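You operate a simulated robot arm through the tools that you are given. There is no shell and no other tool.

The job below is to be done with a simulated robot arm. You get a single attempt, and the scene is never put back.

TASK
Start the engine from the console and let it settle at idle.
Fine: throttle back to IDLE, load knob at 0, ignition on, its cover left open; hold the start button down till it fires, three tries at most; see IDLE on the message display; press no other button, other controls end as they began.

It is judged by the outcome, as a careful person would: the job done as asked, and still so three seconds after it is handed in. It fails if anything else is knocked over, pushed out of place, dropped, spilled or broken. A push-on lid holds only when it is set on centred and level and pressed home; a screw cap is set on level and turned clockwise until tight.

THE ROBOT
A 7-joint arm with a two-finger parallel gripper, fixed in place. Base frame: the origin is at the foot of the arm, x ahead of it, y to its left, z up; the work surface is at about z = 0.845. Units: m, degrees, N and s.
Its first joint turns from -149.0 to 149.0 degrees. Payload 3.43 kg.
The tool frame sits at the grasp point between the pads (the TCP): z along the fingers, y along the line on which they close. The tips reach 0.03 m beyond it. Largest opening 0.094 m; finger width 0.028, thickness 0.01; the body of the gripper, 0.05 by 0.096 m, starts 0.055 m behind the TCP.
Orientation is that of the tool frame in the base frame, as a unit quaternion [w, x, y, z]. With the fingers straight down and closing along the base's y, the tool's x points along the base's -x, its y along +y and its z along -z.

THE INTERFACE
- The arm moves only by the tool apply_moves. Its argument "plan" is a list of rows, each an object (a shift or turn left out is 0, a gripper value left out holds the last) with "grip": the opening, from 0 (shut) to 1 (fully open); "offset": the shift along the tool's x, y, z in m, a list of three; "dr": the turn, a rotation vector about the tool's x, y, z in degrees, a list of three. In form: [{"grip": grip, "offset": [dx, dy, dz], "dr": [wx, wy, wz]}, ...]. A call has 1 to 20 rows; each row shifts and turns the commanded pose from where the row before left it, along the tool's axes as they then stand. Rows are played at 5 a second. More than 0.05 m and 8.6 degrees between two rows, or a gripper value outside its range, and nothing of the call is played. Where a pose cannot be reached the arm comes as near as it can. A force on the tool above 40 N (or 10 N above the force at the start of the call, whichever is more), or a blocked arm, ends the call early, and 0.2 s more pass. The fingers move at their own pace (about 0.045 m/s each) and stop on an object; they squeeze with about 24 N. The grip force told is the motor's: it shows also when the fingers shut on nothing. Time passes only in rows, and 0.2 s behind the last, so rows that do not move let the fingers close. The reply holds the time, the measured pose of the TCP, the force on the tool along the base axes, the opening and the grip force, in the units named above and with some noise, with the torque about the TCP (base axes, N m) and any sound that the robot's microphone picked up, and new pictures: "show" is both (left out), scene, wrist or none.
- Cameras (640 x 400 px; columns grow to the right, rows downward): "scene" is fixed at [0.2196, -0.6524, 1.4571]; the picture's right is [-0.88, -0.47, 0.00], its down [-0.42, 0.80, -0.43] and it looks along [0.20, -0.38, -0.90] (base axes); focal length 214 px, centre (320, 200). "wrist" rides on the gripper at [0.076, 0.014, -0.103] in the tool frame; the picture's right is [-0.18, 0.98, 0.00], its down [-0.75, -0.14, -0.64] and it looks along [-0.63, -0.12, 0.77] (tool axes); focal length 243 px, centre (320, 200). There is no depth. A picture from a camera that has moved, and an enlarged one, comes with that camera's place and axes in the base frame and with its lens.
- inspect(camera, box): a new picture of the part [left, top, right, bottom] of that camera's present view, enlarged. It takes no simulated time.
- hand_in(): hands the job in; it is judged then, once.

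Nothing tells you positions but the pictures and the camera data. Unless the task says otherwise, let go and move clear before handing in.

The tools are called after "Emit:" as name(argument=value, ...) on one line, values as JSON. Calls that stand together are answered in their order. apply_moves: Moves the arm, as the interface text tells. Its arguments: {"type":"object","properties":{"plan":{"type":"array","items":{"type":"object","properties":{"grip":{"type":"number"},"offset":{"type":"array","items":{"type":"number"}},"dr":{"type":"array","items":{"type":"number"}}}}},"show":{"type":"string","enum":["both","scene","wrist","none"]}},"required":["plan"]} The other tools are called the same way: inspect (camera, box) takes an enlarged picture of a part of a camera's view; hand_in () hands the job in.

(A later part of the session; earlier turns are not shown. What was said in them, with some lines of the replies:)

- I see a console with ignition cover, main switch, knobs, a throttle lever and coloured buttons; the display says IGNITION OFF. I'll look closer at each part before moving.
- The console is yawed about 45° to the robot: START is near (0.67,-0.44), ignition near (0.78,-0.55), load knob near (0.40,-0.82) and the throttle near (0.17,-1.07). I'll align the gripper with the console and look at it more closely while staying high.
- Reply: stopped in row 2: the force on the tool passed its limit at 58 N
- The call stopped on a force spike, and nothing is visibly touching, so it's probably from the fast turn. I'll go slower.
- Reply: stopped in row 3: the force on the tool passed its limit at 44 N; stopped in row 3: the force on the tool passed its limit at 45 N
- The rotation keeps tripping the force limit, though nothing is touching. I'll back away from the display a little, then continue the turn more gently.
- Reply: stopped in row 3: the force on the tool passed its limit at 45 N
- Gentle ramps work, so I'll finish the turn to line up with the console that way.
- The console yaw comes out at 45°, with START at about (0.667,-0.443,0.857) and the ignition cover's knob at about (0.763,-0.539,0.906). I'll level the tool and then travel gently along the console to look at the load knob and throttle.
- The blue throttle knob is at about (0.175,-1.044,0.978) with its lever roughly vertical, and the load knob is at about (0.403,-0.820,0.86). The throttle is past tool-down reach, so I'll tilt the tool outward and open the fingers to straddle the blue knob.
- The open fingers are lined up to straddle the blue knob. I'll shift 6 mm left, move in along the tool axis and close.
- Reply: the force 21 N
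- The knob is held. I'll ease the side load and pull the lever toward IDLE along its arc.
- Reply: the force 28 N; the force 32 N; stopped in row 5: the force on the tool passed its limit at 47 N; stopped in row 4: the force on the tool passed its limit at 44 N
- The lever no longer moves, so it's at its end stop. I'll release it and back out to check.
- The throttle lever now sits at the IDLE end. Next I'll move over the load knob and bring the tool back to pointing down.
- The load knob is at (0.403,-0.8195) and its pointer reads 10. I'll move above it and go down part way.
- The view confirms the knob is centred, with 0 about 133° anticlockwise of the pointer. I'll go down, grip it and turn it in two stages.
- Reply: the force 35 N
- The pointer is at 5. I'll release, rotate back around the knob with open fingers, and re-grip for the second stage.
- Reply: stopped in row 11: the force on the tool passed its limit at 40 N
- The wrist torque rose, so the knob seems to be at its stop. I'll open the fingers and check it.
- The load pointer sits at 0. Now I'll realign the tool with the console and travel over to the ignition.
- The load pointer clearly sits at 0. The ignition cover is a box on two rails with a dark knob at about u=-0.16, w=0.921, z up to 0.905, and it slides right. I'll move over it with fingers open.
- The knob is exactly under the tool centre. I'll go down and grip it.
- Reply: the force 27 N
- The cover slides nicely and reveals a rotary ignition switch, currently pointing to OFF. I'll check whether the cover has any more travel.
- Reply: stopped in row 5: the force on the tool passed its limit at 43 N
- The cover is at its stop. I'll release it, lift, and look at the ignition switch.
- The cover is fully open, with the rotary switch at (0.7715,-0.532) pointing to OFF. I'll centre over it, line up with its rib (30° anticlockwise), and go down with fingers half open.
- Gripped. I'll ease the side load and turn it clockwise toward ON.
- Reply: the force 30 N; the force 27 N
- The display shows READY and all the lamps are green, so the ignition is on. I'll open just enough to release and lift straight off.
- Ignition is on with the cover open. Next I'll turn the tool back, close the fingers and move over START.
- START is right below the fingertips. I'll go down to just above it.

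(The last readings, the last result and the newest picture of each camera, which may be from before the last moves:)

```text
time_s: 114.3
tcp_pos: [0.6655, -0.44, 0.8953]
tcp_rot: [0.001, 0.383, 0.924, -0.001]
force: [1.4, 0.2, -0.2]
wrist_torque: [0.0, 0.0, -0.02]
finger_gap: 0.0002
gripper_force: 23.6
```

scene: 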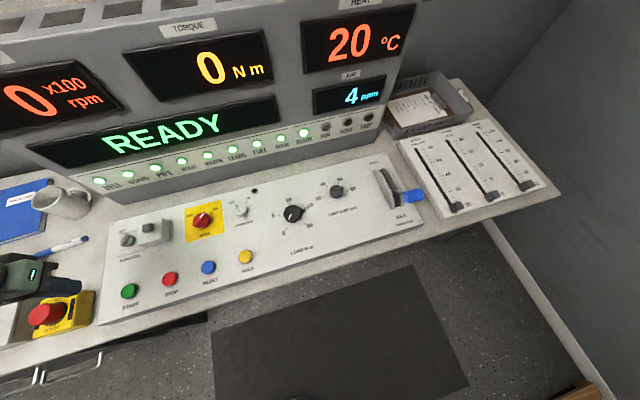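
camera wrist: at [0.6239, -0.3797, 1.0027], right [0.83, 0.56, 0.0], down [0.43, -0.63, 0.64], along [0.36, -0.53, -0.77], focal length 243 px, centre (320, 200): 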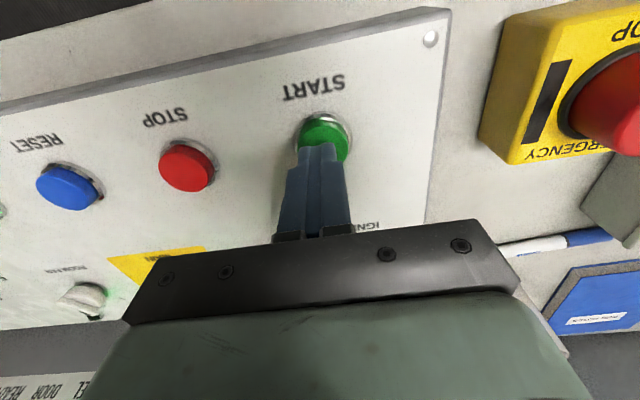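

Now I'll press START and hold.

Emit:
apply_moves(plan=[{"offset": [0, 0, 0.001]}, {"offset": [0, 0, 0.002]}, {"offset": [0, 0, 0.002]}, {"offset": [0, 0, 0.002]}, {}])

```text
time_s: 115.5
tcp_pos: [0.665, -0.4394, 0.8875]
tcp_rot: [0.0, 0.383, 0.924, -0.001]
force: [0.3, -1.0, 1.9]
wrist_torque: [0.0, -0.04, 0.0]
finger_gap: 0.0
gripper_force: 24.1
heard: click
camera wrist: at [0.6235, -0.3767, 0.9902], right [0.83, 0.56, 0.0], down [0.43, -0.63, 0.64], along [0.36, -0.53, -0.76], focal length 243 px, centre (320, 200)
```

scene: 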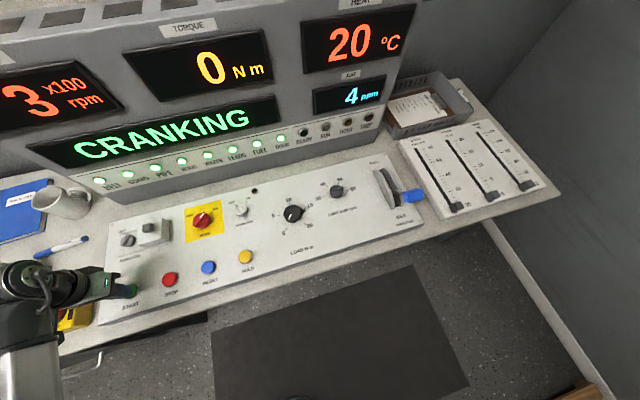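
wrist: 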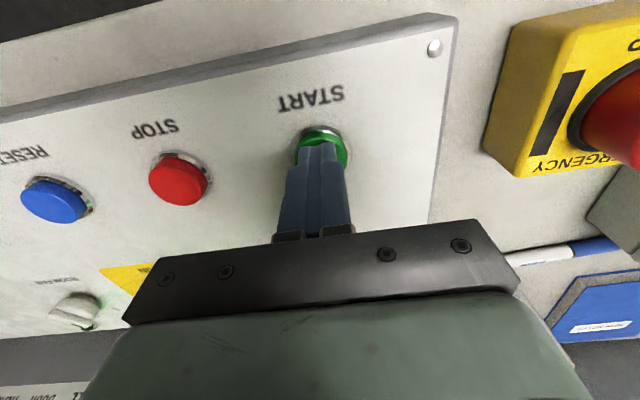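

It's CRANKING. I'll keep holding.

Emit:
apply_moves(plan=[{"offset": [0, 0, 0.001]}, {}, {}, {}], show="scene")

```text
time_s: 116.5
tcp_pos: [0.6653, -0.4397, 0.886]
tcp_rot: [0.0, 0.384, 0.923, -0.001]
force: [0.1, 0.9, 3.0]
wrist_torque: [0.0, -0.01, 0.03]
finger_gap: 0.0
gripper_force: 23.8
```

scene: 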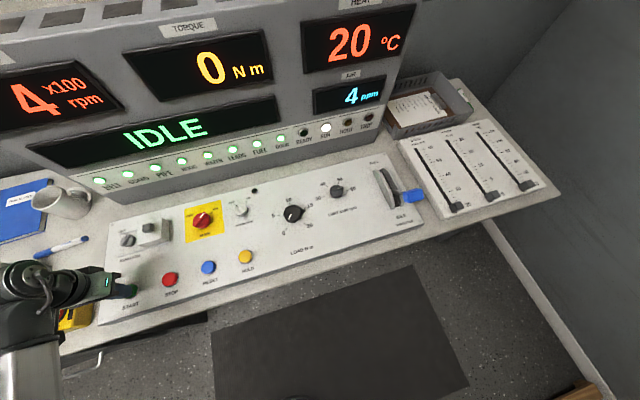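

It fired: the display shows IDLE and the RUN lamp is lit. I'll release START and back straight up.

Emit:
apply_moves(plan=[{"offset": [0, 0, -0.003]}, {"offset": [0, 0, -0.006]}, {"offset": [0, 0, -0.01]}, {"offset": [0, 0, -0.014]}, {"offset": [0, 0, -0.018]}, {"offset": [0, 0, -0.02]}, {"offset": [0, 0, -0.022]}, {"offset": [0, 0, -0.022]}, {"offset": [0, 0, -0.022]}, {"offset": [0, 0, -0.018]}, {"offset": [0, 0, -0.014]}, {"offset": [0, 0, -0.009]}, {"offset": [0, 0, -0.004]}, {}, {}, {}, {}, {}])

Emit:
inspect(camera="scene", box=[0, 20, 420, 280])

Emit:
inspect(camera="scene", box=[340, 130, 460, 230])

```text
time_s: 120.3
tcp_pos: [0.665, -0.4395, 1.0672]
tcp_rot: [0.0, 0.383, 0.924, -0.001]
force: [-0.5, -0.3, 0.4]
wrist_torque: [0.01, 0.01, -0.04]
finger_gap: 0.0
gripper_force: 23.9
camera wrist: at [0.6234, -0.3766, 1.1707], right [0.83, 0.56, 0.0], down [0.43, -0.63, 0.64], along [0.36, -0.53, -0.77], focal length 243 px, centre (320, 200)
```

scene: 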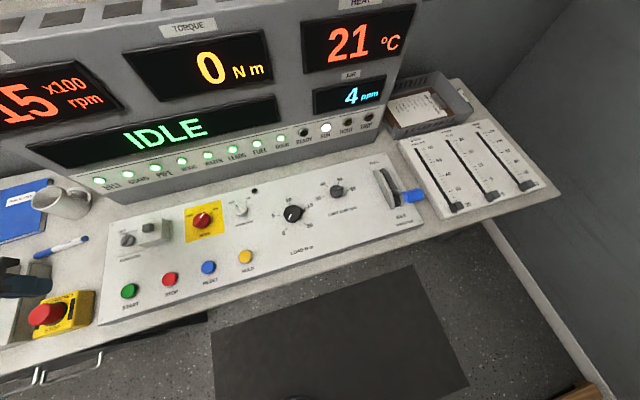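
wrist: 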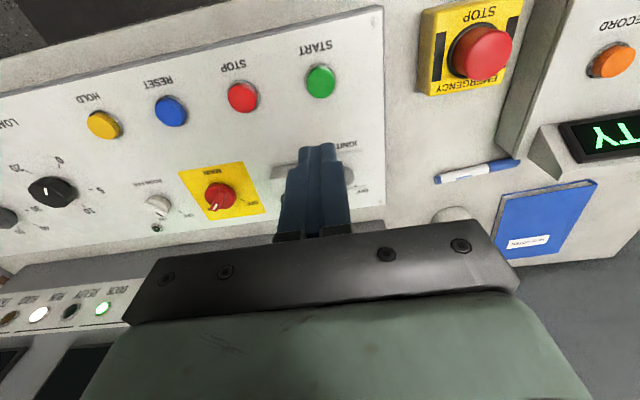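

```text
1.52 times, centred on (210, 150) of scene
camera zoom: at [0.2196, -0.6524, 1.4571], right [-0.88, -0.47, 0.0], down [-0.42, 0.8, -0.43], along [0.2, -0.38, -0.9], focal length 327 px, centre (488, 276)
```

zoom: 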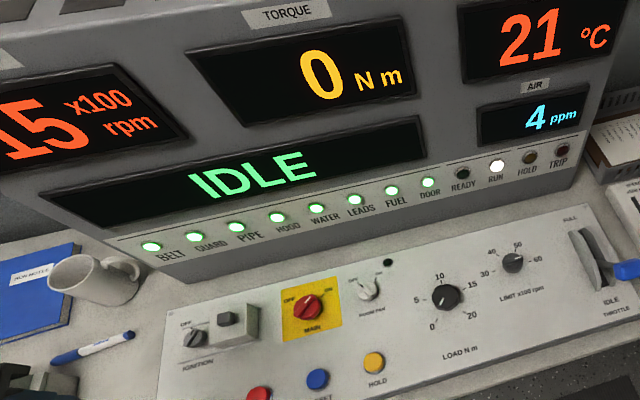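

```text
4.00 times, centred on (400, 180) of scene
camera zoom: at [0.2196, -0.6524, 1.4571], right [-0.88, -0.47, 0.0], down [-0.42, 0.8, -0.43], along [0.2, -0.38, -0.9], focal length 858 px, centre (0, 280)
```

zoom: 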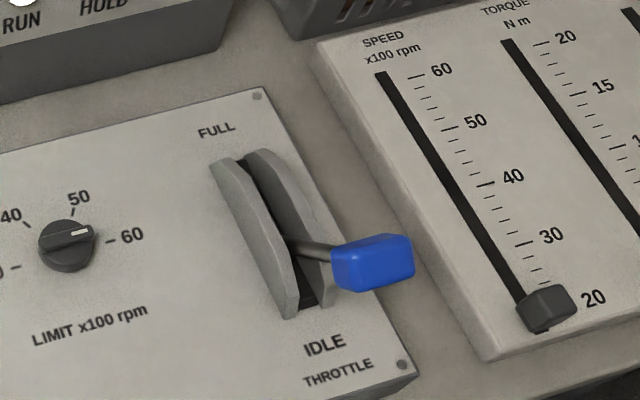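

Engine is idling at about 1500 rpm. I'll wait a few seconds to confirm it's settled and that the other controls are unchanged.

Emit:
apply_moves(plan=[{}, {}, {}, {}, {}, {}, {}, {}, {}, {}, {}, {}, {}, {}, {}, {}, {}, {}, {}, {}], show="scene")

Emit:
inspect(camera="scene", box=[90, 170, 370, 320])

Emit:
inspect(camera="scene", box=[0, 60, 380, 200])

```text
time_s: 124.5
tcp_pos: [0.6662, -0.4398, 1.0683]
tcp_rot: [0.0, 0.384, 0.923, -0.001]
force: [-0.3, -0.4, 0.3]
wrist_torque: [-0.01, 0.01, -0.03]
finger_gap: 0.0
gripper_force: 23.9
```

scene: 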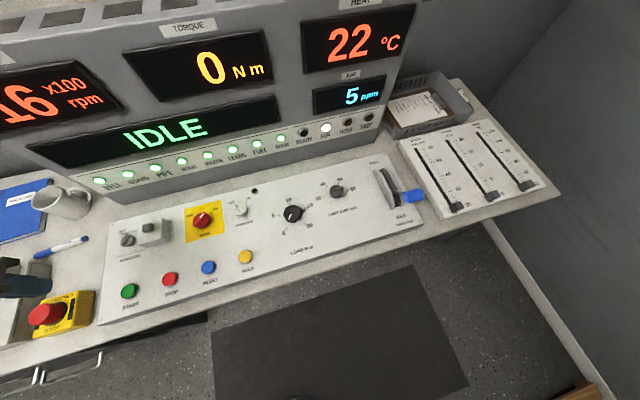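

```text
2.29 times, centred on (230, 245) of scene
camera zoom: at [0.2196, -0.6524, 1.4571], right [-0.88, -0.47, 0.0], down [-0.42, 0.8, -0.43], along [0.2, -0.38, -0.9], focal length 490 px, centre (526, 97)
```

zoom: 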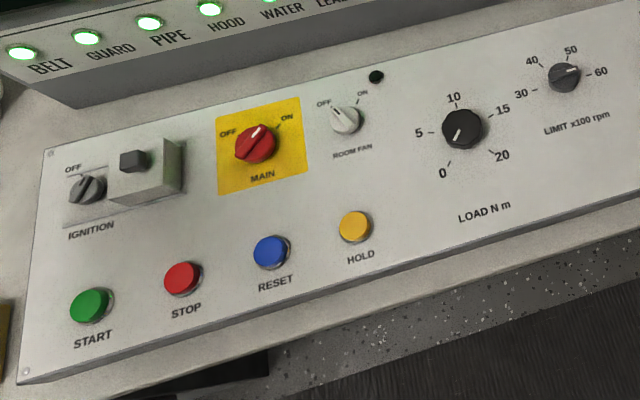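

```text
1.68 times, centred on (190, 130) of scene
camera zoom: at [0.2196, -0.6524, 1.4571], right [-0.88, -0.47, 0.0], down [-0.42, 0.8, -0.43], along [0.2, -0.38, -0.9], focal length 361 px, centre (539, 318)
```

zoom: 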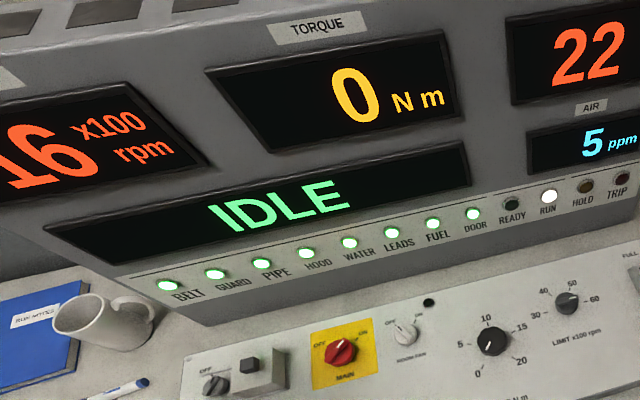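

Emit:
apply_moves(plan=[{}, {}, {}, {}, {}, {}, {}, {}, {}, {}], show="scene")

```text
time_s: 126.7
tcp_pos: [0.6647, -0.4395, 1.0673]
tcp_rot: [0.001, 0.383, 0.924, -0.002]
force: [0.4, -0.1, -0.9]
wrist_torque: [-0.03, -0.02, 0.03]
finger_gap: 0.0
gripper_force: 24.2
```

scene: 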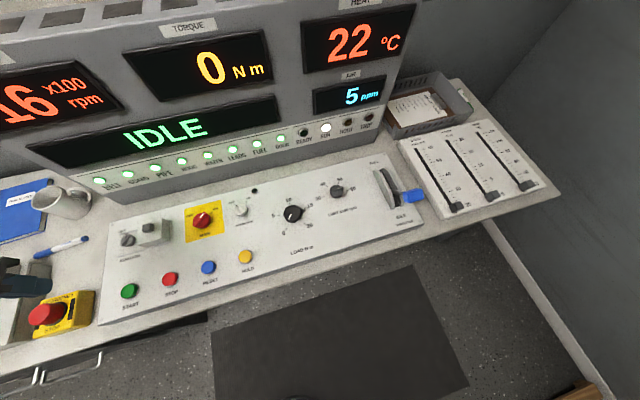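

The engine has settled at 1600 rpm with IDLE on the display. Throttle is at IDLE, load at 0, ignition on with its cover open, the other controls look unchanged, and the arm is clear, so I'm handing in.

Emit:
hand_in()

```text
The job is handed in.
```

The engine started on the first try and settled at idle, about 1600 rpm with IDLE on the message display. I've handed the job in; no verdict came back with it.

- **Throttle:** pulled back until it hit its stop at IDLE.
- **Load knob:** turned down to its stop at 0.
- **Ignition:** switched on, with its cover slid open and left open.
- **Start button:** held down once until the engine fired, then released. I pressed no other button.

The other controls looked unchanged in the last pictures, and nothing was knocked over. The arm is clear of the console. The air reading had risen from 4 to 5 ppm with the engine running; I left the room fan off, as it began.
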